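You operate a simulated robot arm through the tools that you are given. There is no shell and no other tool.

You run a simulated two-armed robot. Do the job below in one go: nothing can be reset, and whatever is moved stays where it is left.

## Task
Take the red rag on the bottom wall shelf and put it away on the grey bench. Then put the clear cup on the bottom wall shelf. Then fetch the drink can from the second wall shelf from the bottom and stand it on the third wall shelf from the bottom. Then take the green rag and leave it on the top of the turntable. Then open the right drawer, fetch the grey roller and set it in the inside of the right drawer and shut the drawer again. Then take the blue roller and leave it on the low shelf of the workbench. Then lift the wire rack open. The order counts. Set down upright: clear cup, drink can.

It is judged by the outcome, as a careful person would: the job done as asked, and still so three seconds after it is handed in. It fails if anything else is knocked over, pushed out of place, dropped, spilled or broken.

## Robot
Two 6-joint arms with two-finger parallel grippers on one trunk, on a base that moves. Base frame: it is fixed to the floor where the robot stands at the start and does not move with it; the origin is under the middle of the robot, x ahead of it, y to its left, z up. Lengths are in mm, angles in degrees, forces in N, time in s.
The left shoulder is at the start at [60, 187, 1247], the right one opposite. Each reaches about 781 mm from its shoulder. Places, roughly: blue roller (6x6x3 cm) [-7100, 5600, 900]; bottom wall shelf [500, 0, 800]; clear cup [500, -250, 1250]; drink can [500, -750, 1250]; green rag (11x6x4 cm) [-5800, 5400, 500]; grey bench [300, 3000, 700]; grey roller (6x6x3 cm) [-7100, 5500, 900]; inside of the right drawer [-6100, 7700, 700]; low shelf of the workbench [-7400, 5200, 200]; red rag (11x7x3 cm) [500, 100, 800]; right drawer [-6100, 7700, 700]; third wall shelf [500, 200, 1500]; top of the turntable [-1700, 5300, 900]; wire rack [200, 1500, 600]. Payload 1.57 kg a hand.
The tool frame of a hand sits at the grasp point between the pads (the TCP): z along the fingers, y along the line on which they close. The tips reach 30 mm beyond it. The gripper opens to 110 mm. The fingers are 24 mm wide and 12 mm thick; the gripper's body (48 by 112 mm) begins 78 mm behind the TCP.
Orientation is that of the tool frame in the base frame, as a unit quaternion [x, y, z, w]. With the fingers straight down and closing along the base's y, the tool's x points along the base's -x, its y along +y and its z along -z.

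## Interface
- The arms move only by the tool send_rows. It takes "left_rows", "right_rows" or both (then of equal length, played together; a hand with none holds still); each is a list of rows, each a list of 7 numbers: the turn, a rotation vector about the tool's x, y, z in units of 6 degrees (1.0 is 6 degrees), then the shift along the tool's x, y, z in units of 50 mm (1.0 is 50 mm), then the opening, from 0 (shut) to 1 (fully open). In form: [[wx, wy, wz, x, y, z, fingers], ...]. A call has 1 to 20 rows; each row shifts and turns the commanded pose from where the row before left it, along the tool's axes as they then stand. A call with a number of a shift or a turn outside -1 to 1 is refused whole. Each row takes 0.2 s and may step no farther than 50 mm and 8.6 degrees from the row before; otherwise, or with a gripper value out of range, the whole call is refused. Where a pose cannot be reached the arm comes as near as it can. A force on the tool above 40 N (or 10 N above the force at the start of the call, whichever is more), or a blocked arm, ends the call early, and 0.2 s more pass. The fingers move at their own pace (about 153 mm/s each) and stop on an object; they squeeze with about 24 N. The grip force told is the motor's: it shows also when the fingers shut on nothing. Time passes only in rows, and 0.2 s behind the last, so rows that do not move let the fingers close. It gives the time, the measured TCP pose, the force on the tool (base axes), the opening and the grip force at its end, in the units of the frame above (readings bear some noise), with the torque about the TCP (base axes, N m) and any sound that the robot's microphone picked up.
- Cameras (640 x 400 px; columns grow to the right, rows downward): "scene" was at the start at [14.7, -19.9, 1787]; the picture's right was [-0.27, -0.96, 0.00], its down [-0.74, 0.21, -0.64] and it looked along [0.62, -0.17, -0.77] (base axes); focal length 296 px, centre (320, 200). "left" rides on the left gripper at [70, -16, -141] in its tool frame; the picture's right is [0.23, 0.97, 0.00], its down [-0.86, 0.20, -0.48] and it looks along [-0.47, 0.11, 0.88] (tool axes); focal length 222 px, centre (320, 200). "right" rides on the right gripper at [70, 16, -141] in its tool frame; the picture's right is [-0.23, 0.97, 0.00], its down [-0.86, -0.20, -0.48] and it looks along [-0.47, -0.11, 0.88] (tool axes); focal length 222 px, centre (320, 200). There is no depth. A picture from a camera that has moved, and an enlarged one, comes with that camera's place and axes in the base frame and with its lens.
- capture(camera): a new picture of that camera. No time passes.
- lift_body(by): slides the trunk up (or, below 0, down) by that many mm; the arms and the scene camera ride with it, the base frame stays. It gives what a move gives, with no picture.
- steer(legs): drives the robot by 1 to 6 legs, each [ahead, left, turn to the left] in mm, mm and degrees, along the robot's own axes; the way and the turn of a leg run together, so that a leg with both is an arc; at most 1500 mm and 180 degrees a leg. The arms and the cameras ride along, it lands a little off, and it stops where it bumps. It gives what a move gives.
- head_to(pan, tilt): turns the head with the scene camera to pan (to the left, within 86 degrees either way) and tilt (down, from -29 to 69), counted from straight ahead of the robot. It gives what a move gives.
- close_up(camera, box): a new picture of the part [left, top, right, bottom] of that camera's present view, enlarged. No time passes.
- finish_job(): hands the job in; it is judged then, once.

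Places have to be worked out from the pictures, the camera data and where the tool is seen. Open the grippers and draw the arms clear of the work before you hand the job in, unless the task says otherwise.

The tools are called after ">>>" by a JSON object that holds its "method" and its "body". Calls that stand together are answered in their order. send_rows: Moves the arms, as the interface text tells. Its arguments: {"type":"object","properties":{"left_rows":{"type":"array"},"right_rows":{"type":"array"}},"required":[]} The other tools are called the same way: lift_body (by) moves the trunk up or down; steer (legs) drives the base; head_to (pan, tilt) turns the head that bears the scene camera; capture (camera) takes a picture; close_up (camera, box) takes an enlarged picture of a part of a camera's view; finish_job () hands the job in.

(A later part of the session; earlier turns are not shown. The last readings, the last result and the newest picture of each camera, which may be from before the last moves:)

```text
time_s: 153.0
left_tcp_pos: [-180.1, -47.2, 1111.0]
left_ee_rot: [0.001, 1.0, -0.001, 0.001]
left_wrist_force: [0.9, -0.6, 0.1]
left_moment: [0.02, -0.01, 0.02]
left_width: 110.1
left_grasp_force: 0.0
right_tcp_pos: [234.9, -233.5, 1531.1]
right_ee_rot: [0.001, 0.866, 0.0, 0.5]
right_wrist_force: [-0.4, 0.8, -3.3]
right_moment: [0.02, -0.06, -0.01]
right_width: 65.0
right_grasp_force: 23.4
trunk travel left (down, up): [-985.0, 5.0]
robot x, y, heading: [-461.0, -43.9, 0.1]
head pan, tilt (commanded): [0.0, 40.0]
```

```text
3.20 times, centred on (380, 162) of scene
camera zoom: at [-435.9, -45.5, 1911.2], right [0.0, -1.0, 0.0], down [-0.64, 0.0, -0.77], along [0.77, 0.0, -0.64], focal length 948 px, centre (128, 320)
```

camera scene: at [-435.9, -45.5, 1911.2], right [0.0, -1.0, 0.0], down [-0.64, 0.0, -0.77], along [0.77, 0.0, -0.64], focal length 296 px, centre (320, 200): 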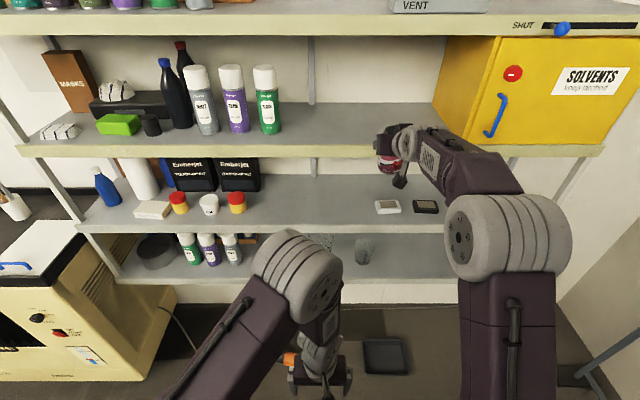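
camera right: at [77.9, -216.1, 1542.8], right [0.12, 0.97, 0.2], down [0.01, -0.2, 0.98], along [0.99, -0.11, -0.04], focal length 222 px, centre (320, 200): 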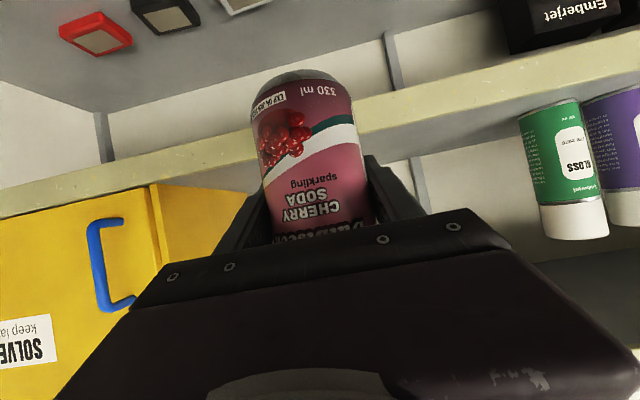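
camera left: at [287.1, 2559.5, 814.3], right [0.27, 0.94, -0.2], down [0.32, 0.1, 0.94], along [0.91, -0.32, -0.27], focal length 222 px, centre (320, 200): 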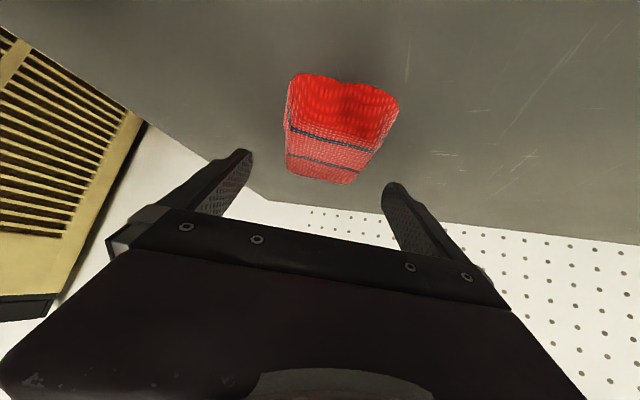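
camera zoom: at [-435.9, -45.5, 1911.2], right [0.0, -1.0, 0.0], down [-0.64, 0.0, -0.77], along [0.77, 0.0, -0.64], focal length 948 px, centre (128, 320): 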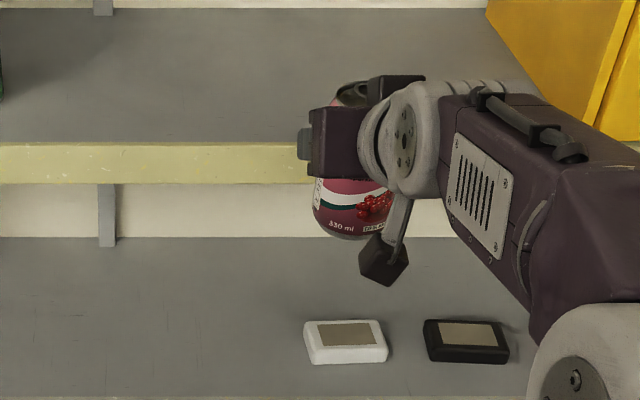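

Third shelf top is at z≈1461; the can's base is about 11 mm above. I raise 15 mm more and drive 235 mm in.

>>> {"method": "send_rows", "body": {"right_rows": [[0, 0, 0, -0.26, 0, -0.15, 0], [0, 0, 0, 0, 0, 0, 0]]}}

>>> {"method": "steer", "body": {"legs": [[235, 0, 0]]}}

>>> {"method": "capture", "body": {"camera": "right"}}

>>> {"method": "capture", "body": {"camera": "scene"}}

```text
time_s: 153.6
left_tcp_pos: [-179.3, -46.8, 1111.9]
left_ee_rot: [0.003, 1.0, 0.0, 0.0]
left_wrist_force: [-0.1, 0.1, -0.6]
left_moment: [0.02, 0.02, -0.01]
left_width: 110.0
left_grasp_force: 0.1
right_tcp_pos: [237.0, -231.7, 1545.2]
right_ee_rot: [0.001, 0.867, -0.001, 0.499]
right_wrist_force: [-0.1, 0.4, -3.3]
right_moment: [-0.01, -0.07, -0.01]
right_width: 65.4
right_grasp_force: 23.9
trunk travel left (down, up): [-985.0, 5.0]
robot x, y, heading: [-462.1, -50.5, 0.0]
head pan, tilt (commanded): [0.0, 40.0]
```

```text
time_s: 155.4
left_tcp_pos: [53.9, -46.0, 1112.7]
left_ee_rot: [0.0, 1.0, 0.0, 0.002]
left_wrist_force: [-0.2, -0.1, -0.4]
left_moment: [0.0, -0.03, -0.03]
left_width: 110.0
left_grasp_force: 0.0
right_tcp_pos: [468.2, -230.7, 1549.5]
right_ee_rot: [0.0, 0.865, 0.0, 0.502]
right_wrist_force: [-0.7, -0.2, -2.4]
right_moment: [0.06, -0.11, -0.01]
right_width: 65.2
right_grasp_force: 24.0
trunk travel left (down, up): [-985.0, 5.0]
robot x, y, heading: [-223.1, -46.2, 0.0]
head pan, tilt (commanded): [0.0, 40.0]
```

```text
taken
camera right: at [310.8, -215.3, 1559.2], right [0.11, 0.97, 0.2], down [0.01, -0.2, 0.98], along [0.99, -0.11, -0.03], focal length 222 px, centre (320, 200)
```

right: 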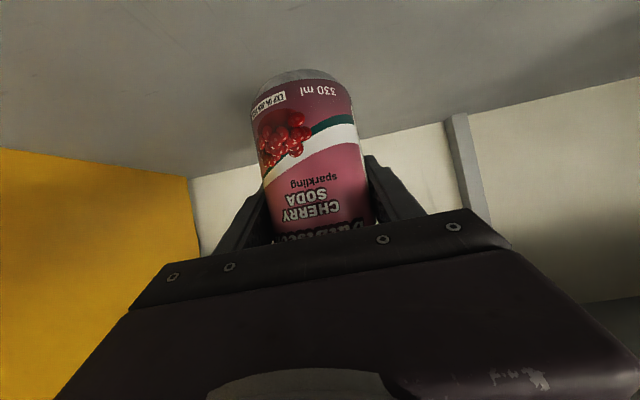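

```text
taken
camera scene: at [-205.0, -46.0, 1911.3], right [0.0, -1.0, 0.0], down [-0.64, 0.0, -0.77], along [0.77, 0.0, -0.64], focal length 296 px, centre (320, 200)
```

scene: 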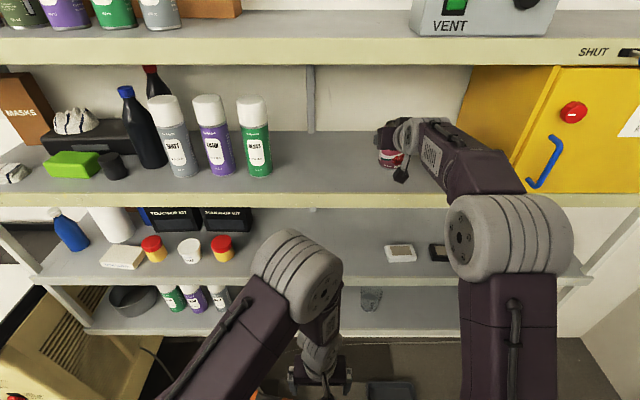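

Over the shelf. I lower 22 mm, then in small steps.

>>> {"method": "lift_body", "body": {"by": -22}}

>>> {"method": "lift_body", "body": {"by": -4}}

```text
time_s: 156.1
left_tcp_pos: [54.7, -45.8, 1089.8]
left_ee_rot: [0.001, 1.0, 0.0, 0.001]
left_wrist_force: [-0.1, 0.3, 0.0]
left_moment: [-0.01, 0.02, 0.0]
left_width: 109.9
left_grasp_force: 0.1
right_tcp_pos: [472.1, -231.7, 1526.0]
right_ee_rot: [0.0, 0.866, 0.0, 0.501]
right_wrist_force: [-4.2, 0.5, 6.7]
right_moment: [-0.05, 0.58, -0.02]
right_width: 65.2
right_grasp_force: 24.1
trunk travel left (down, up): [-963.0, 27.0]
robot x, y, heading: [-224.8, -43.4, -0.2]
head pan, tilt (commanded): [0.0, 40.0]
```

```text
time_s: 156.6
left_tcp_pos: [55.5, -44.1, 1086.8]
left_ee_rot: [0.001, 1.0, -0.001, 0.001]
left_wrist_force: [1.0, -0.5, 0.2]
left_moment: [0.03, 0.02, 0.0]
left_width: 110.1
left_grasp_force: 0.0
right_tcp_pos: [472.0, -230.8, 1523.2]
right_ee_rot: [-0.001, 0.864, 0.001, 0.503]
right_wrist_force: [1.4, -0.9, 16.4]
right_moment: [0.0, 0.14, -0.24]
right_width: 65.7
right_grasp_force: 24.4
trunk travel left (down, up): [-959.0, 31.0]
robot x, y, heading: [-222.5, -48.5, -0.1]
head pan, tilt (commanded): [0.0, 40.0]
```

The can touches down (16 N). I relieve 3 mm and open.

>>> {"method": "lift_body", "body": {"by": 3}}

>>> {"method": "send_rows", "body": {"right_rows": [[0, 0, 0, 0, 0, 0, 0.65], [0, 0, 0, 0, 0, 0, 0.75], [0, 0, 0, 0, 0, 0, 0.9], [0, 0, 0, 0, 0, 0, 1], [0, 0, 0, 0, 0, 0, 1]]}}

>>> {"method": "capture", "body": {"camera": "right"}}

```text
time_s: 157.1
left_tcp_pos: [57.4, -46.0, 1088.1]
left_ee_rot: [0.001, 1.0, 0.001, 0.001]
left_wrist_force: [-0.4, 0.9, -0.4]
left_moment: [0.01, -0.02, 0.0]
left_width: 109.9
left_grasp_force: 0.1
right_tcp_pos: [470.9, -230.1, 1523.0]
right_ee_rot: [0.0, 0.866, -0.001, 0.5]
right_wrist_force: [-0.7, 0.7, 9.7]
right_moment: [-0.05, -0.13, 0.0]
right_width: 65.2
right_grasp_force: 24.0
trunk travel left (down, up): [-962.0, 28.0]
robot x, y, heading: [-227.8, -46.3, 0.1]
head pan, tilt (commanded): [0.0, 40.0]
```

```text
time_s: 158.3
left_tcp_pos: [57.9, -45.6, 1087.7]
left_ee_rot: [0.001, 1.0, 0.0, 0.0]
left_wrist_force: [-0.2, 0.0, -0.1]
left_moment: [0.0, 0.0, -0.03]
left_width: 110.0
left_grasp_force: 0.1
right_tcp_pos: [473.8, -229.7, 1523.2]
right_ee_rot: [-0.001, 0.866, 0.001, 0.5]
right_wrist_force: [0.3, 0.0, 0.1]
right_moment: [0.0, 0.0, 0.01]
right_width: 109.9
right_grasp_force: 0.0
trunk travel left (down, up): [-962.0, 28.0]
robot x, y, heading: [-222.8, -46.5, 0.2]
head pan, tilt (commanded): [0.0, 40.0]
```

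```text
taken
camera right: at [315.9, -215.1, 1534.2], right [0.11, 0.97, 0.2], down [0.01, -0.2, 0.98], along [0.99, -0.11, -0.04], focal length 222 px, centre (320, 200)
```

right: 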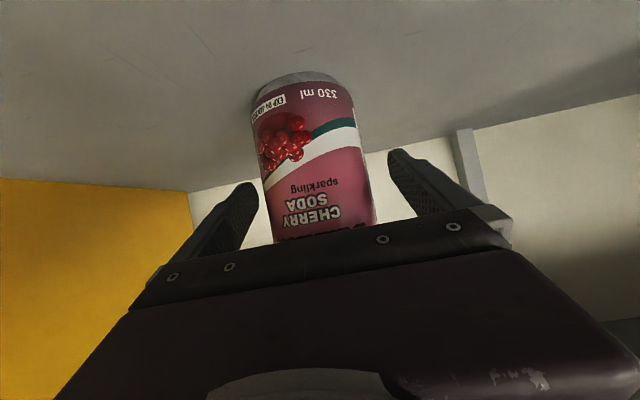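

The can stands free. I back out straight and verify.

>>> {"method": "steer", "body": {"legs": [[-330, 0, 0]]}}

>>> {"method": "capture", "body": {"camera": "scene"}}

```text
time_s: 160.5
left_tcp_pos: [-269.2, -45.9, 1087.8]
left_ee_rot: [0.001, 1.0, 0.0, -0.001]
left_wrist_force: [-0.6, -0.1, 0.0]
left_moment: [0.0, 0.03, -0.03]
left_width: 110.1
left_grasp_force: 0.1
right_tcp_pos: [148.7, -230.8, 1522.0]
right_ee_rot: [0.0, 0.867, 0.0, 0.498]
right_wrist_force: [0.7, -0.4, 0.0]
right_moment: [-0.01, -0.02, 0.03]
right_width: 110.0
right_grasp_force: 0.1
trunk travel left (down, up): [-962.0, 28.0]
robot x, y, heading: [-551.7, -45.3, -0.1]
head pan, tilt (commanded): [0.0, 40.0]
```

```text
taken
camera scene: at [-522.4, -45.9, 1888.2], right [0.0, -1.0, 0.0], down [-0.64, 0.0, -0.76], along [0.76, 0.0, -0.64], focal length 296 px, centre (320, 200)
```

scene: 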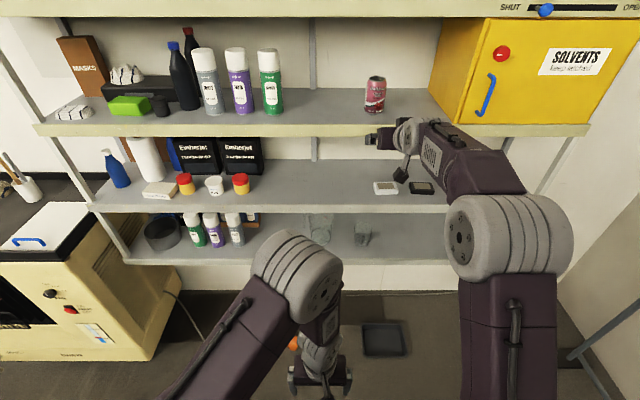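

Third step done. Now I fold the right arm back home before the long drive.

>>> {"method": "send_rows", "body": {"right_rows": [[0, 0, 0, 0.71, 0, 0.41, 1], [0, 0, 0, 0.71, 0, 0.41, 1], [0, 0, 0, 0.71, 0, 0.41, 1], [0, 0, 0, 0.71, 0, 0.41, 1], [0, 0, 0, 0.71, 0, 0.41, 1], [0, 0, 0, 0.36, -0.3, -0.62, 1], [0, 0, 0, 0.36, -0.3, -0.62, 1], [0, 1, 0, 0.728, -0.246, -0.342, 1], [0, 1, 0, 0.76, -0.246, -0.263, 1], [0, 1, 0, 0.783, -0.246, -0.183, 1], [0, 1, 0, 0.798, -0.246, -0.1, 1], [0, 1, 0, 0.804, -0.246, -0.016, 1], [0, 1, 0, 0.802, -0.246, 0.068, 1], [0, 1, 0, 0.79, -0.246, 0.152, 1], [0, 1, 0, 0.77, -0.246, 0.234, 1], [0, 1, 0, 0.741, -0.246, 0.313, 1], [0, 1, 0, 0.704, -0.246, 0.389, 1]]}}

>>> {"method": "head_to", "body": {"pan": 86, "tilt": 15}}

>>> {"method": "capture", "body": {"camera": "scene"}}

```text
time_s: 164.1
left_tcp_pos: [-270.7, -46.5, 1088.9]
left_ee_rot: [0.001, 1.0, 0.0, 0.001]
left_wrist_force: [0.0, -0.1, 0.0]
left_moment: [0.0, -0.02, 0.03]
left_width: 109.9
left_grasp_force: 0.0
right_tcp_pos: [-257.1, -388.5, 1085.8]
right_ee_rot: [-0.001, 1.0, -0.001, 0.0]
right_wrist_force: [-0.2, -0.3, 0.2]
right_moment: [0.04, 0.02, -0.03]
right_width: 109.9
right_grasp_force: 0.1
trunk travel left (down, up): [-962.0, 28.0]
robot x, y, heading: [-554.9, -44.6, 0.0]
head pan, tilt (commanded): [0.0, 40.0]
```

```text
time_s: 165.7
left_tcp_pos: [-270.5, -47.0, 1088.0]
left_ee_rot: [0.001, 1.0, -0.001, 0.001]
left_wrist_force: [1.1, 0.4, 0.2]
left_moment: [-0.01, 0.03, -0.02]
left_width: 110.2
left_grasp_force: 0.0
right_tcp_pos: [-255.7, -387.8, 1087.4]
right_ee_rot: [0.0, 1.0, -0.001, 0.0]
right_wrist_force: [-0.4, -0.4, -0.9]
right_moment: [0.02, -0.03, 0.0]
right_width: 110.3
right_grasp_force: 0.1
trunk travel left (down, up): [-962.0, 28.0]
robot x, y, heading: [-551.5, -48.4, -0.3]
head pan, tilt (commanded): [85.9, 15.0]
```

```text
taken
camera scene: at [-605.0, 47.4, 1927.8], right [1.0, -0.07, 0.0], down [-0.02, -0.26, -0.97], along [0.07, 0.96, -0.26], focal length 296 px, centre (320, 200)
```

scene: 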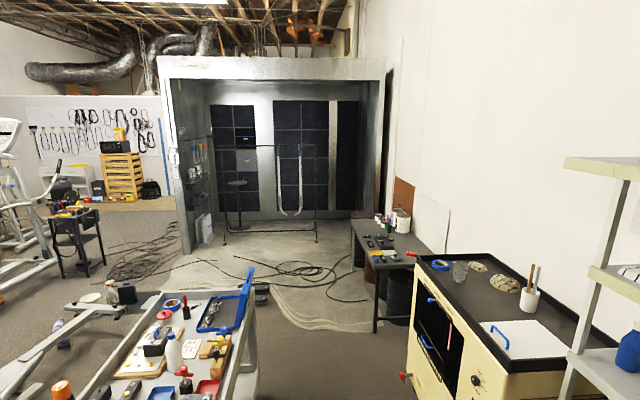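

I turn 90° left in place to look toward the rest of the workshop.

>>> {"method": "steer", "body": {"legs": [[0, 0, 90]]}}

>>> {"method": "head_to", "body": {"pan": 60, "tilt": 12}}

>>> {"method": "capture", "body": {"camera": "scene"}}

>>> {"method": "head_to", "body": {"pan": 86, "tilt": 30}}

>>> {"method": "capture", "body": {"camera": "scene"}}

>>> {"method": "head_to", "body": {"pan": 20, "tilt": 25}}

>>> {"method": "capture", "body": {"camera": "scene"}}

```text
time_s: 170.0
left_tcp_pos: [-561.5, 235.4, 1088.2]
left_ee_rot: [0.718, -0.696, 0.001, 0.0]
left_wrist_force: [0.2, 0.4, 0.7]
left_moment: [0.0, 0.01, 0.02]
left_width: 110.0
left_grasp_force: 0.0
right_tcp_pos: [-220.5, 259.3, 1087.1]
right_ee_rot: [0.719, -0.695, 0.0, -0.002]
right_wrist_force: [0.1, -0.2, 0.5]
right_moment: [0.01, 0.01, -0.01]
right_width: 110.0
right_grasp_force: 0.0
trunk travel left (down, up): [-962.0, 28.0]
robot x, y, heading: [-549.5, -48.4, 91.9]
head pan, tilt (commanded): [85.9, 15.0]
```

```text
time_s: 170.9
left_tcp_pos: [-562.6, 235.3, 1089.6]
left_ee_rot: [0.719, -0.695, -0.001, -0.001]
left_wrist_force: [0.4, 1.0, 0.2]
left_moment: [0.02, 0.03, 0.0]
left_width: 110.1
left_grasp_force: 0.1
right_tcp_pos: [-220.1, 260.5, 1087.5]
right_ee_rot: [0.718, -0.696, -0.001, -0.001]
right_wrist_force: [-0.2, -0.1, -1.1]
right_moment: [-0.04, 0.0, -0.01]
right_width: 109.6
right_grasp_force: 0.1
trunk travel left (down, up): [-962.0, 28.0]
robot x, y, heading: [-552.3, -47.4, 91.9]
head pan, tilt (commanded): [60.0, 12.0]
```

```text
taken
camera scene: at [-632.1, -61.9, 1932.7], right [0.47, 0.88, 0.0], down [0.18, -0.1, -0.98], along [-0.86, 0.46, -0.21], focal length 296 px, centre (320, 200)
```

scene: 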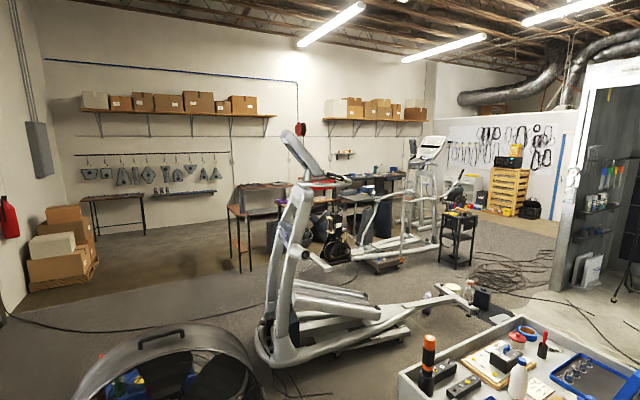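

```text
time_s: 171.8
left_tcp_pos: [-561.4, 235.3, 1087.6]
left_ee_rot: [0.718, -0.696, 0.0, -0.001]
left_wrist_force: [-0.9, -0.4, 0.0]
left_moment: [0.01, -0.01, -0.01]
left_width: 110.1
left_grasp_force: 0.2
right_tcp_pos: [-220.8, 259.8, 1088.1]
right_ee_rot: [0.719, -0.695, -0.001, -0.002]
right_wrist_force: [-0.1, 0.1, 0.2]
right_moment: [-0.01, 0.02, 0.0]
right_width: 110.0
right_grasp_force: 0.1
trunk travel left (down, up): [-962.0, 28.0]
robot x, y, heading: [-549.7, -48.9, 91.9]
head pan, tilt (commanded): [85.9, 30.0]
```

```text
taken
camera scene: at [-640.0, -102.2, 1903.7], right [0.04, 1.0, 0.0], down [0.5, -0.02, -0.87], along [-0.87, 0.03, -0.5], focal length 296 px, centre (320, 200)
```

scene: 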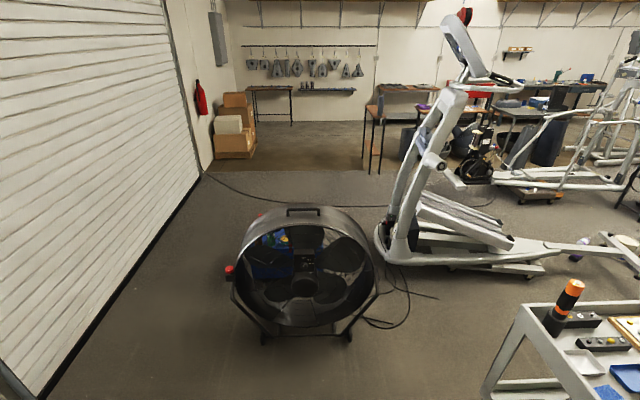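

```text
time_s: 173.1
left_tcp_pos: [-560.6, 235.2, 1088.1]
left_ee_rot: [0.718, -0.696, 0.0, 0.001]
left_wrist_force: [-0.2, 0.2, -0.4]
left_moment: [0.02, -0.01, -0.06]
left_width: 110.0
left_grasp_force: 0.0
right_tcp_pos: [-220.4, 259.8, 1087.2]
right_ee_rot: [0.719, -0.695, 0.0, -0.001]
right_wrist_force: [-0.1, 0.2, -1.3]
right_moment: [-0.03, 0.02, -0.01]
right_width: 109.8
right_grasp_force: 0.0
trunk travel left (down, up): [-962.0, 28.0]
robot x, y, heading: [-551.9, -50.0, 92.1]
head pan, tilt (commanded): [20.0, 25.0]
```

```text
taken
camera scene: at [-584.2, -20.2, 1911.6], right [0.93, 0.37, 0.0], down [0.16, -0.39, -0.91], along [-0.34, 0.84, -0.42], focal length 296 px, centre (320, 200)
```

scene: 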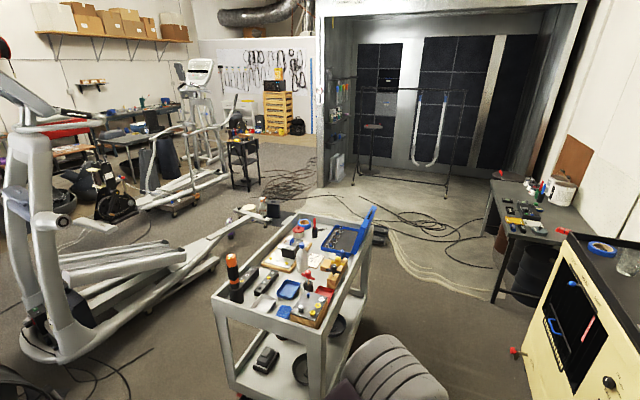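

The workshop is large: spray booth with the turntable ahead, workbenches far left. I go up the known corridor between the cart and the cream unit to y≈2200 and look again.

>>> {"method": "steer", "body": {"legs": [[0, 0, -2], [1450, 0, 0], [800, 0, 0]]}}

>>> {"method": "head_to", "body": {"pan": 45, "tilt": 25}}

>>> {"method": "capture", "body": {"camera": "scene"}}

>>> {"method": "head_to", "body": {"pan": 0, "tilt": 25}}

>>> {"method": "capture", "body": {"camera": "scene"}}

>>> {"method": "head_to", "body": {"pan": 86, "tilt": 25}}

>>> {"method": "capture", "body": {"camera": "scene"}}

```text
time_s: 184.5
left_tcp_pos: [-592.2, 2464.2, 1089.1]
left_ee_rot: [0.714, -0.7, 0.0, -0.001]
left_wrist_force: [0.1, -0.5, -0.4]
left_moment: [0.02, -0.02, -0.02]
left_width: 109.9
left_grasp_force: 0.0
right_tcp_pos: [-250.7, 2484.4, 1087.7]
right_ee_rot: [0.715, -0.7, 0.0, -0.002]
right_wrist_force: [-0.6, -0.3, -0.3]
right_moment: [0.02, -0.02, -0.01]
right_width: 110.1
right_grasp_force: 0.0
trunk travel left (down, up): [-962.0, 28.0]
robot x, y, heading: [-589.3, 2183.6, 91.3]
head pan, tilt (commanded): [20.0, 25.0]
```

```text
time_s: 185.4
left_tcp_pos: [-592.8, 2463.9, 1088.7]
left_ee_rot: [0.713, -0.701, 0.0, -0.001]
left_wrist_force: [0.5, 0.1, -0.2]
left_moment: [0.0, -0.01, -0.02]
left_width: 110.0
left_grasp_force: 0.1
right_tcp_pos: [-251.6, 2484.7, 1087.4]
right_ee_rot: [0.714, -0.7, 0.0, -0.001]
right_wrist_force: [-0.6, -0.1, 0.0]
right_moment: [-0.02, 0.03, -0.01]
right_width: 110.0
right_grasp_force: 0.0
trunk travel left (down, up): [-962.0, 28.0]
robot x, y, heading: [-588.8, 2183.9, 91.0]
head pan, tilt (commanded): [45.0, 25.0]
```

```text
taken
camera scene: at [-651.3, 2188.3, 1911.6], right [0.69, 0.72, 0.0], down [0.3, -0.29, -0.91], along [-0.65, 0.63, -0.42], focal length 296 px, centre (320, 200)
```

scene: 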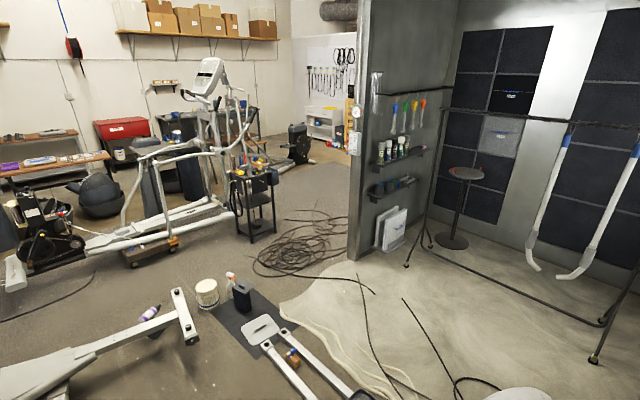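

```text
time_s: 186.5
left_tcp_pos: [-593.0, 2464.9, 1089.1]
left_ee_rot: [0.714, -0.7, 0.0, 0.0]
left_wrist_force: [0.3, -0.6, 0.3]
left_moment: [0.01, 0.01, -0.02]
left_width: 110.0
left_grasp_force: 0.1
right_tcp_pos: [-251.6, 2486.9, 1087.8]
right_ee_rot: [0.715, -0.699, 0.001, -0.002]
right_wrist_force: [-0.4, -0.5, -0.3]
right_moment: [0.01, -0.02, -0.02]
right_width: 110.0
right_grasp_force: 0.0
trunk travel left (down, up): [-962.0, 28.0]
robot x, y, heading: [-585.6, 2186.1, 91.2]
head pan, tilt (commanded): [0.0, 25.0]
```

```text
taken
camera scene: at [-587.1, 2215.7, 1911.6], right [1.0, 0.02, 0.0], down [0.01, -0.42, -0.91], along [-0.02, 0.91, -0.42], focal length 296 px, centre (320, 200)
```

scene: 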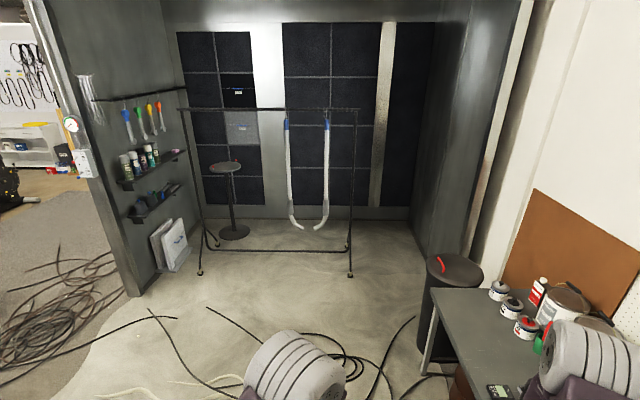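

```text
time_s: 188.1
left_tcp_pos: [-593.3, 2464.6, 1087.6]
left_ee_rot: [0.714, -0.7, 0.0, 0.0]
left_wrist_force: [1.1, 0.2, 0.5]
left_moment: [0.0, 0.0, -0.01]
left_width: 110.1
left_grasp_force: 0.1
right_tcp_pos: [-251.6, 2484.3, 1088.1]
right_ee_rot: [0.714, -0.7, -0.001, -0.001]
right_wrist_force: [1.1, 0.1, -1.0]
right_moment: [0.02, -0.02, -0.04]
right_width: 109.8
right_grasp_force: 0.0
trunk travel left (down, up): [-962.0, 28.0]
robot x, y, heading: [-587.7, 2181.7, 91.2]
head pan, tilt (commanded): [85.9, 25.0]
```

```text
taken
camera scene: at [-676.9, 2128.4, 1911.6], right [0.05, 1.0, 0.0], down [0.42, -0.02, -0.91], along [-0.91, 0.05, -0.42], focal length 296 px, centre (320, 200)
```

scene: 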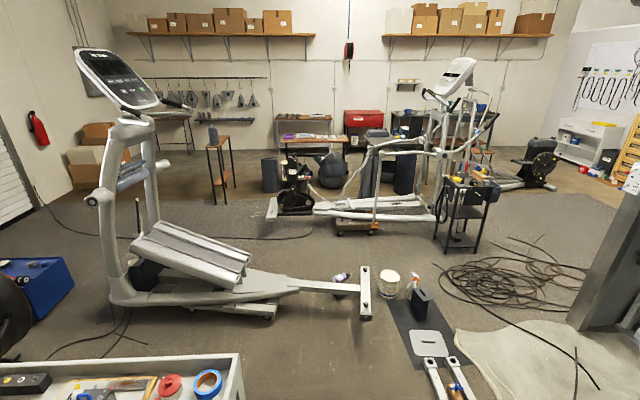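

I look down at my own base to learn its footprint before choosing a path.

>>> {"method": "head_to", "body": {"pan": 0, "tilt": 69}}

>>> {"method": "capture", "body": {"camera": "scene"}}

>>> {"method": "head_to", "body": {"pan": 86, "tilt": 69}}

>>> {"method": "capture", "body": {"camera": "scene"}}

```text
time_s: 189.7
left_tcp_pos: [-593.3, 2464.5, 1090.2]
left_ee_rot: [0.714, -0.7, 0.0, 0.0]
left_wrist_force: [0.0, -0.3, 0.5]
left_moment: [-0.01, 0.0, 0.0]
left_width: 109.9
left_grasp_force: 0.1
right_tcp_pos: [-252.1, 2486.1, 1088.1]
right_ee_rot: [0.714, -0.7, 0.0, -0.002]
right_wrist_force: [0.2, 0.5, 0.1]
right_moment: [-0.01, 0.01, 0.04]
right_width: 110.0
right_grasp_force: 0.0
trunk travel left (down, up): [-962.0, 28.0]
robot x, y, heading: [-588.8, 2183.1, 91.1]
head pan, tilt (commanded): [0.0, 68.8]
```

```text
taken
camera scene: at [-586.2, 2179.6, 1852.1], right [1.0, 0.02, 0.0], down [0.02, -0.93, -0.36], along [-0.01, 0.36, -0.93], focal length 296 px, centre (320, 200)
```

scene: 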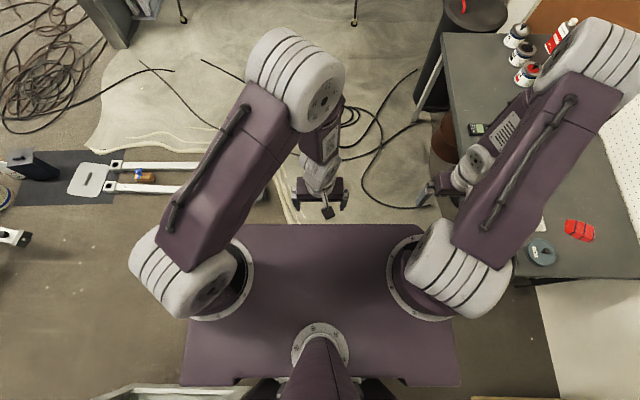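

```text
time_s: 191.3
left_tcp_pos: [-592.3, 2463.7, 1087.8]
left_ee_rot: [0.714, -0.7, 0.0, 0.0]
left_wrist_force: [0.3, 0.7, 0.1]
left_moment: [0.02, -0.03, 0.01]
left_width: 110.2
left_grasp_force: 0.0
right_tcp_pos: [-252.5, 2486.1, 1087.3]
right_ee_rot: [0.715, -0.699, 0.0, -0.001]
right_wrist_force: [0.3, 0.1, -0.4]
right_moment: [0.04, 0.01, 0.01]
right_width: 110.2
right_grasp_force: 0.0
trunk travel left (down, up): [-962.0, 28.0]
robot x, y, heading: [-587.2, 2183.9, 91.3]
head pan, tilt (commanded): [85.9, 68.8]
```

```text
taken
camera scene: at [-640.8, 2126.5, 1852.1], right [0.05, 1.0, 0.0], down [0.93, -0.05, -0.36], along [-0.36, 0.02, -0.93], focal length 296 px, centre (320, 200)
```

scene: 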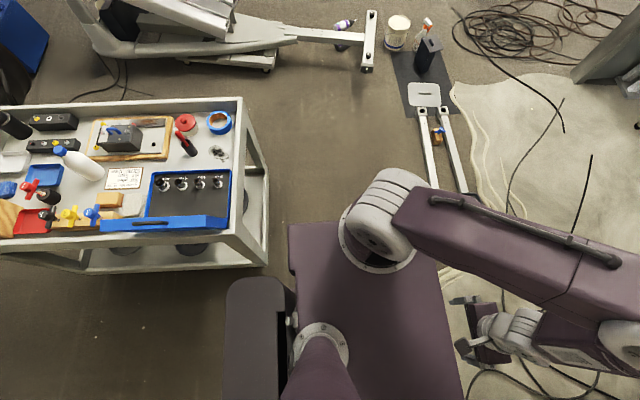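

My base deck is only ~300 mm wide (front ≈ +220 mm). I drive north to y≈3450, passing east of the floor rails, testing whether the thin hoses matter.

>>> {"method": "steer", "body": {"legs": [[1270, 0, -1]]}}

>>> {"method": "head_to", "body": {"pan": 60, "tilt": 40}}

>>> {"method": "capture", "body": {"camera": "scene"}}

>>> {"method": "head_to", "body": {"pan": 30, "tilt": 20}}

>>> {"method": "capture", "body": {"camera": "scene"}}

```text
time_s: 197.6
left_tcp_pos: [-612.0, 3708.7, 1088.9]
left_ee_rot: [0.711, -0.703, 0.0, 0.0]
left_wrist_force: [-0.4, 0.3, -0.6]
left_moment: [0.0, 0.0, 0.04]
left_width: 110.1
left_grasp_force: 0.0
right_tcp_pos: [-271.6, 3727.9, 1087.1]
right_ee_rot: [0.712, -0.702, 0.0, -0.002]
right_wrist_force: [0.4, -0.2, -0.1]
right_moment: [0.01, 0.02, 0.0]
right_width: 110.1
right_grasp_force: 0.1
trunk travel left (down, up): [-962.0, 28.0]
robot x, y, heading: [-604.6, 3428.8, 91.0]
head pan, tilt (commanded): [85.9, 68.8]
```

```text
time_s: 198.5
left_tcp_pos: [-612.5, 3709.2, 1088.9]
left_ee_rot: [0.712, -0.702, 0.0, 0.0]
left_wrist_force: [0.3, 0.3, 0.4]
left_moment: [0.02, -0.01, -0.01]
left_width: 109.7
left_grasp_force: 0.0
right_tcp_pos: [-271.9, 3728.3, 1087.3]
right_ee_rot: [0.712, -0.702, 0.0, -0.001]
right_wrist_force: [0.0, 0.7, -1.3]
right_moment: [-0.01, -0.01, 0.0]
right_width: 109.9
right_grasp_force: 0.2
trunk travel left (down, up): [-962.0, 28.0]
robot x, y, heading: [-603.8, 3428.0, 91.2]
head pan, tilt (commanded): [60.0, 40.0]
```

```text
taken
camera scene: at [-681.2, 3410.2, 1888.2], right [0.49, 0.87, 0.0], down [0.56, -0.31, -0.77], along [-0.67, 0.37, -0.64], focal length 296 px, centre (320, 200)
```

scene: 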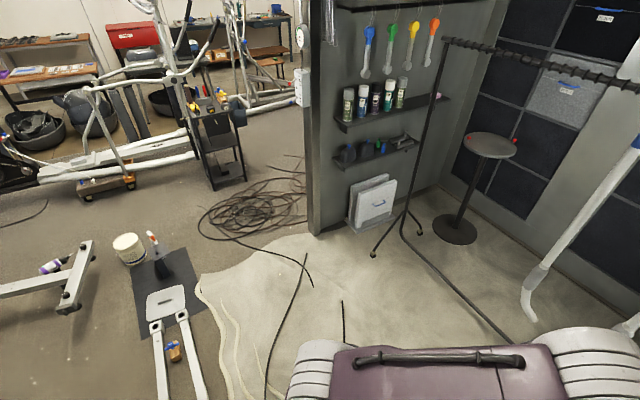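

```text
time_s: 199.5
left_tcp_pos: [-613.3, 3707.7, 1088.5]
left_ee_rot: [0.711, -0.703, 0.0, -0.001]
left_wrist_force: [0.3, -0.3, -0.5]
left_moment: [0.01, 0.02, -0.02]
left_width: 110.1
left_grasp_force: 0.1
right_tcp_pos: [-271.1, 3727.5, 1088.1]
right_ee_rot: [0.712, -0.702, 0.0, -0.002]
right_wrist_force: [0.3, 0.4, -0.2]
right_moment: [-0.02, 0.02, 0.02]
right_width: 110.1
right_grasp_force: 0.0
trunk travel left (down, up): [-962.0, 28.0]
robot x, y, heading: [-608.4, 3427.2, 91.0]
head pan, tilt (commanded): [30.0, 20.0]
```

```text
taken
camera scene: at [-655.0, 3448.1, 1919.6], right [0.86, 0.51, 0.0], down [0.18, -0.29, -0.94], along [-0.48, 0.81, -0.34], focal length 296 px, centre (320, 200)
```

scene: 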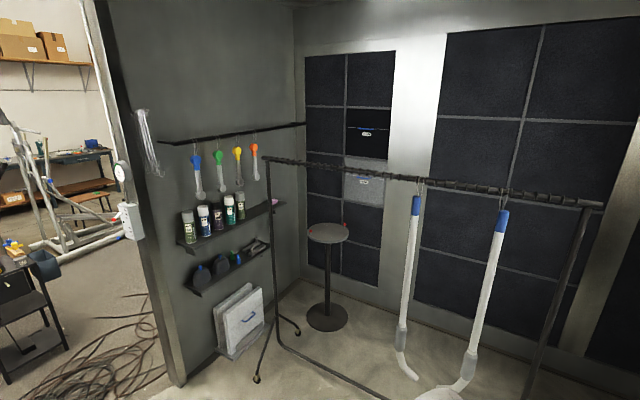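

Crossing hoses causes no bump. I turn to face west and go along y≈3440 between the rails and the booth.

>>> {"method": "steer", "body": {"legs": [[0, 0, 89], [1100, 0, 0]]}}

>>> {"method": "head_to", "body": {"pan": 0, "tilt": 30}}

>>> {"method": "capture", "body": {"camera": "scene"}}

```text
time_s: 209.0
left_tcp_pos: [-2001.3, 3439.8, 1089.4]
left_ee_rot: [1.0, -0.006, -0.001, 0.0]
left_wrist_force: [-0.2, 0.3, 0.6]
left_moment: [-0.02, 0.03, -0.02]
left_width: 110.1
left_grasp_force: 0.1
right_tcp_pos: [-2012.7, 3781.4, 1088.2]
right_ee_rot: [1.0, -0.005, -0.001, -0.001]
right_wrist_force: [0.7, 0.4, -0.1]
right_moment: [0.02, 0.01, 0.0]
right_width: 109.9
right_grasp_force: 0.1
trunk travel left (down, up): [-962.0, 28.0]
robot x, y, heading: [-1721.2, 3433.5, 179.5]
head pan, tilt (commanded): [30.0, 20.0]
```

```text
time_s: 209.9
left_tcp_pos: [-2002.3, 3438.8, 1088.7]
left_ee_rot: [1.0, -0.007, 0.0, 0.0]
left_wrist_force: [-0.4, 0.9, 0.2]
left_moment: [0.02, 0.0, 0.0]
left_width: 110.0
left_grasp_force: 0.1
right_tcp_pos: [-2013.3, 3781.7, 1088.0]
right_ee_rot: [1.0, -0.005, 0.0, -0.001]
right_wrist_force: [0.3, 0.3, -0.2]
right_moment: [-0.01, -0.02, -0.02]
right_width: 110.1
right_grasp_force: 0.0
trunk travel left (down, up): [-962.0, 28.0]
robot x, y, heading: [-1719.2, 3436.1, 179.6]
head pan, tilt (commanded): [0.0, 30.0]
```

```text
taken
camera scene: at [-1752.3, 3437.5, 1903.6], right [0.01, 1.0, 0.0], down [0.5, -0.01, -0.87], along [-0.87, 0.01, -0.5], focal length 296 px, centre (320, 200)
```

scene: 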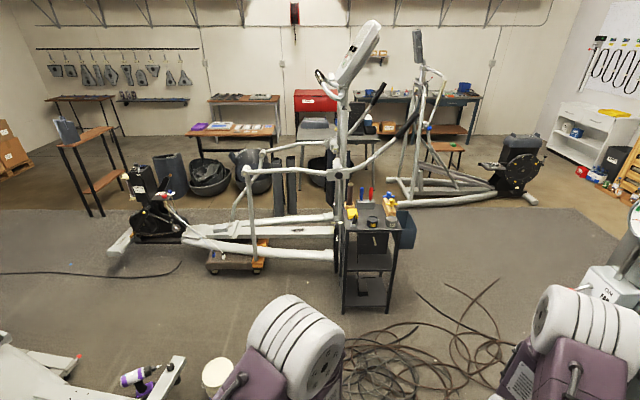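

I now see the far work area. I zoom into it to find the stool with the green rag, the workbench and the drawer cabinet.

>>> {"method": "close_up", "body": {"camera": "scene", "box": [360, 40, 640, 215]}}

>>> {"method": "close_up", "body": {"camera": "scene", "box": [400, 80, 520, 155]}}

```text
2.29 times, centred on (500, 128) of scene
camera zoom: at [-1752.3, 3437.5, 1903.6], right [0.01, 1.0, 0.0], down [0.5, -0.01, -0.87], along [-0.87, 0.01, -0.5], focal length 677 px, centre (-91, 366)
```

zoom: 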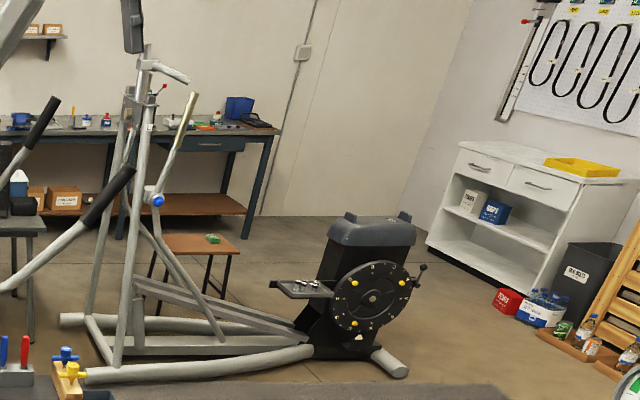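

```text
5.33 times, centred on (460, 118) of scene
camera zoom: at [-1752.3, 3437.5, 1903.6], right [0.01, 1.0, 0.0], down [0.5, -0.01, -0.87], along [-0.87, 0.01, -0.5], focal length 1580 px, centre (-427, 640)
```

zoom: 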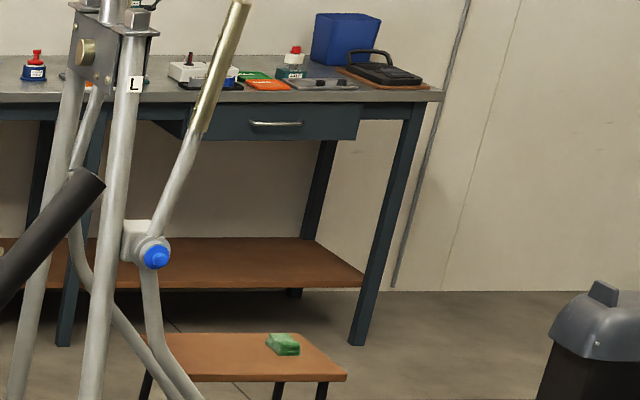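

I can see the green rag on the brown stool (~[-5745,5355,490]) between the third machine and the workbench; the aisle is reachable from the north. I drive west to x≈−2900, then strafe north.

>>> {"method": "steer", "body": {"legs": [[1180, 0, 0.4]]}}

>>> {"method": "head_to", "body": {"pan": -70, "tilt": 35}}

>>> {"method": "capture", "body": {"camera": "scene"}}

```text
time_s: 215.9
left_tcp_pos: [-3184.8, 3438.7, 1089.3]
left_ee_rot: [1.0, 0.001, -0.001, 0.0]
left_wrist_force: [-0.2, 0.0, 0.0]
left_moment: [0.02, 0.03, -0.03]
left_width: 109.7
left_grasp_force: 0.0
right_tcp_pos: [-3200.3, 3779.8, 1088.7]
right_ee_rot: [1.0, 0.003, -0.001, -0.001]
right_wrist_force: [-0.2, 0.1, 0.1]
right_moment: [0.03, 0.04, 0.0]
right_width: 110.0
right_grasp_force: 0.1
trunk travel left (down, up): [-962.0, 28.0]
robot x, y, heading: [-2904.0, 3441.1, -179.8]
head pan, tilt (commanded): [0.0, 30.0]
```

```text
time_s: 217.3
left_tcp_pos: [-3185.3, 3439.0, 1088.9]
left_ee_rot: [1.0, 0.001, -0.001, 0.0]
left_wrist_force: [-0.5, 0.1, -0.2]
left_moment: [-0.01, 0.01, -0.01]
left_width: 110.3
left_grasp_force: 0.0
right_tcp_pos: [-3201.8, 3780.6, 1087.8]
right_ee_rot: [1.0, 0.003, -0.001, 0.0]
right_wrist_force: [-0.1, 0.9, 0.0]
right_moment: [-0.01, -0.02, 0.04]
right_width: 110.2
right_grasp_force: 0.1
trunk travel left (down, up): [-962.0, 28.0]
robot x, y, heading: [-2900.9, 3445.3, -179.8]
head pan, tilt (commanded): [-70.0, 35.0]
```

```text
taken
camera scene: at [-2874.5, 3523.8, 1895.8], right [0.94, 0.35, 0.0], down [0.2, -0.54, -0.82], along [-0.28, 0.77, -0.57], focal length 296 px, centre (320, 200)
```

scene: 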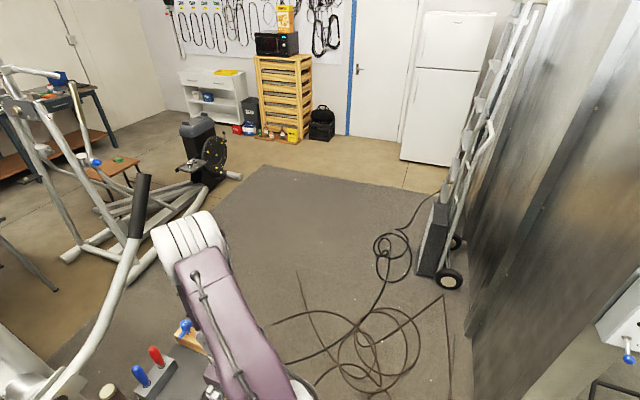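

The way north is clear (obstacles only right of x≈−2550). I strafe right (north) to y≈6700.

>>> {"method": "steer", "body": {"legs": [[0, -1200, 0], [0, -1200, 0]]}}

>>> {"method": "head_to", "body": {"pan": -30, "tilt": 30}}

>>> {"method": "capture", "body": {"camera": "scene"}}

```text
time_s: 226.2
left_tcp_pos: [-3217.8, 5122.7, 1089.4]
left_ee_rot: [0.996, -0.084, 0.0, 0.0]
left_wrist_force: [-0.8, -0.2, -0.4]
left_moment: [0.03, -0.01, 0.0]
left_width: 109.9
left_grasp_force: 0.1
right_tcp_pos: [-3174.6, 5462.9, 1089.0]
right_ee_rot: [0.997, -0.083, 0.0, -0.002]
right_wrist_force: [0.1, -0.5, 0.7]
right_moment: [0.0, 0.05, -0.05]
right_width: 109.8
right_grasp_force: 0.1
trunk travel left (down, up): [-962.0, 28.0]
robot x, y, heading: [-2946.7, 5082.6, 170.5]
head pan, tilt (commanded): [-70.0, 35.0]
stopped in leg 2: the robot was blocked; the commanded pose is now the measured one
```

```text
time_s: 227.2
left_tcp_pos: [-3218.7, 5125.7, 1089.3]
left_ee_rot: [0.997, -0.083, 0.0, 0.0]
left_wrist_force: [1.1, 0.7, 0.8]
left_moment: [-0.02, -0.01, 0.0]
left_width: 109.8
left_grasp_force: 0.1
right_tcp_pos: [-3175.1, 5465.4, 1087.1]
right_ee_rot: [0.997, -0.082, 0.0, 0.0]
right_wrist_force: [-0.4, 0.1, 0.3]
right_moment: [-0.01, -0.03, 0.02]
right_width: 109.9
right_grasp_force: 0.0
trunk travel left (down, up): [-962.0, 28.0]
robot x, y, heading: [-2941.9, 5080.3, 170.3]
head pan, tilt (commanded): [-30.0, 30.0]
```

```text
taken
camera scene: at [-2951.2, 5129.0, 1903.6], right [0.64, 0.77, 0.0], down [0.39, -0.32, -0.87], along [-0.67, 0.55, -0.5], focal length 296 px, centre (320, 200)
```

scene: 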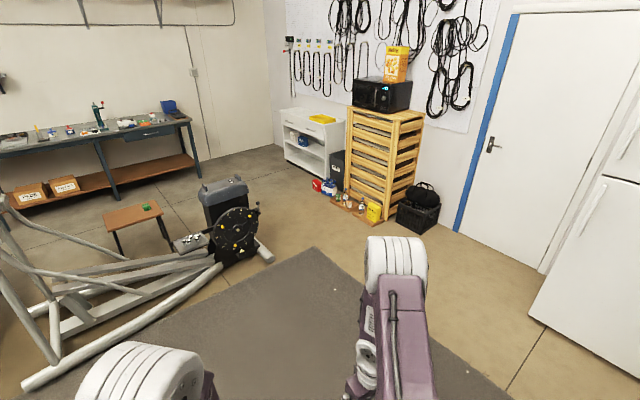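

I was blocked, apparently by something at my rear right. I look that way.

>>> {"method": "head_to", "body": {"pan": -86, "tilt": 45}}

>>> {"method": "capture", "body": {"camera": "scene"}}

>>> {"method": "head_to", "body": {"pan": -86, "tilt": 69}}

>>> {"method": "capture", "body": {"camera": "scene"}}

```text
time_s: 228.5
left_tcp_pos: [-3220.3, 5126.4, 1088.4]
left_ee_rot: [0.996, -0.084, 0.0, 0.0]
left_wrist_force: [-0.7, 1.0, 0.5]
left_moment: [-0.03, 0.0, 0.0]
left_width: 110.1
left_grasp_force: 0.0
right_tcp_pos: [-3176.8, 5464.6, 1088.0]
right_ee_rot: [0.996, -0.084, 0.0, -0.001]
right_wrist_force: [0.5, -0.1, 0.1]
right_moment: [0.0, -0.02, 0.0]
right_width: 110.0
right_grasp_force: 0.1
trunk travel left (down, up): [-962.0, 28.0]
robot x, y, heading: [-2941.3, 5078.5, 170.4]
head pan, tilt (commanded): [-85.9, 45.0]
```

```text
taken
camera scene: at [-2874.9, 5151.8, 1881.0], right [1.0, -0.09, 0.0], down [-0.07, -0.7, -0.71], along [0.07, 0.7, -0.71], focal length 296 px, centre (320, 200)
```

scene: 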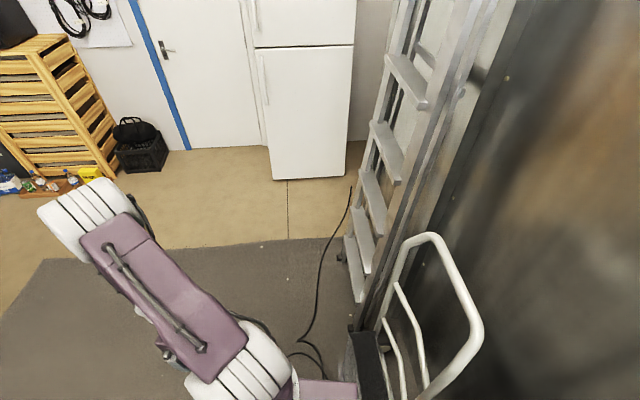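

```text
time_s: 229.4
left_tcp_pos: [-3218.6, 5126.3, 1088.3]
left_ee_rot: [0.997, -0.083, 0.001, 0.0]
left_wrist_force: [-0.1, 0.6, -0.1]
left_moment: [-0.02, -0.01, 0.01]
left_width: 109.8
left_grasp_force: 0.1
right_tcp_pos: [-3176.9, 5464.5, 1088.7]
right_ee_rot: [0.997, -0.082, 0.0, -0.001]
right_wrist_force: [0.8, 0.0, -0.7]
right_moment: [0.0, -0.01, 0.0]
right_width: 109.7
right_grasp_force: 0.1
trunk travel left (down, up): [-962.0, 28.0]
robot x, y, heading: [-2943.1, 5080.5, 170.7]
head pan, tilt (commanded): [-85.9, 68.8]
```

```text
taken
camera scene: at [-2877.2, 5126.3, 1852.2], right [1.0, -0.09, 0.0], down [-0.09, -0.93, -0.36], along [0.03, 0.36, -0.93], focal length 296 px, centre (320, 200)
```

scene: 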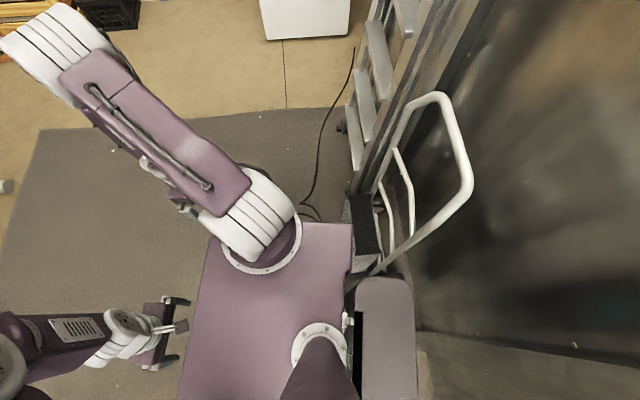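

The hand truck by the booth wall touches my rear. I step left, then ahead (west) away from it, and straighten.

>>> {"method": "steer", "body": {"legs": [[0, 80, 0], [450, 0, 0], [0, 0, 9]]}}

>>> {"method": "head_to", "body": {"pan": -86, "tilt": 45}}

>>> {"method": "capture", "body": {"camera": "scene"}}

```text
time_s: 233.4
left_tcp_pos: [-3681.5, 5080.3, 1089.0]
left_ee_rot: [1.0, -0.007, -0.001, 0.0]
left_wrist_force: [0.4, 0.2, -0.2]
left_moment: [0.01, -0.02, -0.01]
left_width: 110.4
left_grasp_force: 0.0
right_tcp_pos: [-3690.9, 5422.0, 1087.3]
right_ee_rot: [1.0, -0.006, -0.001, -0.001]
right_wrist_force: [-0.5, 0.3, 0.4]
right_moment: [0.0, -0.01, -0.01]
right_width: 109.9
right_grasp_force: 0.1
trunk travel left (down, up): [-962.0, 28.0]
robot x, y, heading: [-3400.7, 5073.5, 179.4]
head pan, tilt (commanded): [-85.9, 68.8]
```

```text
time_s: 234.3
left_tcp_pos: [-3683.8, 5077.7, 1088.2]
left_ee_rot: [1.0, -0.007, 0.0, 0.0]
left_wrist_force: [0.5, -0.4, 0.4]
left_moment: [0.06, -0.01, -0.02]
left_width: 109.9
left_grasp_force: 0.1
right_tcp_pos: [-3693.5, 5420.6, 1086.7]
right_ee_rot: [1.0, -0.006, 0.0, 0.0]
right_wrist_force: [-0.4, -0.2, 1.1]
right_moment: [-0.03, -0.01, -0.03]
right_width: 109.9
right_grasp_force: 0.1
trunk travel left (down, up): [-962.0, 28.0]
robot x, y, heading: [-3403.7, 5074.5, 179.1]
head pan, tilt (commanded): [-85.9, 45.0]
```

```text
taken
camera scene: at [-3347.5, 5156.4, 1881.0], right [1.0, 0.06, 0.0], down [0.04, -0.71, -0.71], along [-0.04, 0.71, -0.71], focal length 296 px, centre (320, 200)
```

scene: 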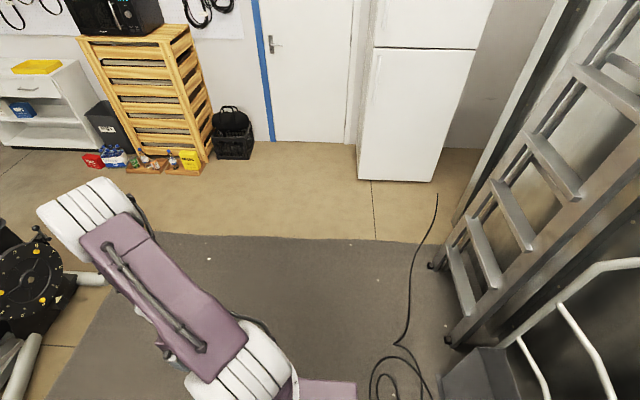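

Free now. I strafe right to y≈6700 and look west.

>>> {"method": "steer", "body": {"legs": [[0, -1100, 0], [0, -520, 1]]}}

>>> {"method": "head_to", "body": {"pan": 0, "tilt": 30}}

>>> {"method": "capture", "body": {"camera": "scene"}}

```text
time_s: 242.5
left_tcp_pos: [-3695.8, 6669.7, 1088.7]
left_ee_rot: [1.0, 0.017, 0.001, -0.001]
left_wrist_force: [1.0, -0.3, -0.2]
left_moment: [0.05, 0.02, 0.02]
left_width: 110.1
left_grasp_force: 0.1
right_tcp_pos: [-3723.0, 7010.6, 1090.1]
right_ee_rot: [1.0, 0.02, 0.0, -0.002]
right_wrist_force: [0.1, -1.1, 0.2]
right_moment: [0.03, -0.01, -0.02]
right_width: 110.4
right_grasp_force: 0.0
trunk travel left (down, up): [-962.0, 28.0]
robot x, y, heading: [-3416.0, 6681.2, -177.7]
head pan, tilt (commanded): [-85.9, 45.0]
```

```text
time_s: 244.1
left_tcp_pos: [-3696.0, 6672.0, 1088.6]
left_ee_rot: [1.0, 0.017, -0.001, 0.0]
left_wrist_force: [-1.1, -0.7, 0.5]
left_moment: [-0.02, -0.03, 0.0]
left_width: 110.1
left_grasp_force: 0.0
right_tcp_pos: [-3723.8, 7013.6, 1087.8]
right_ee_rot: [1.0, 0.02, -0.001, 0.0]
right_wrist_force: [-0.3, 0.1, -0.1]
right_moment: [0.01, 0.0, 0.03]
right_width: 110.0
right_grasp_force: 0.1
trunk travel left (down, up): [-962.0, 28.0]
robot x, y, heading: [-3418.8, 6686.6, -177.7]
head pan, tilt (commanded): [0.0, 30.0]
```

```text
taken
camera scene: at [-3445.5, 6683.1, 1903.6], right [-0.04, 1.0, 0.0], down [0.5, 0.02, -0.87], along [-0.87, -0.03, -0.5], focal length 296 px, centre (320, 200)
```

scene: 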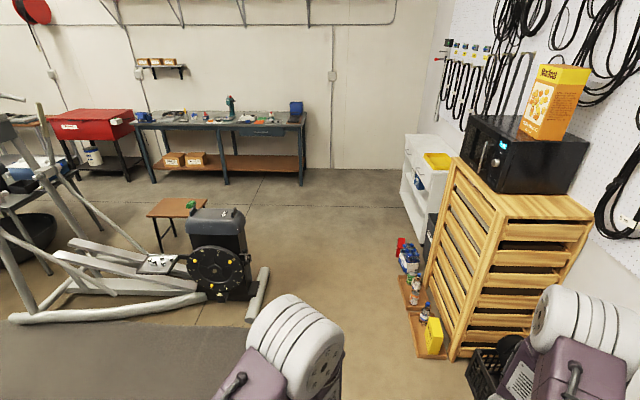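

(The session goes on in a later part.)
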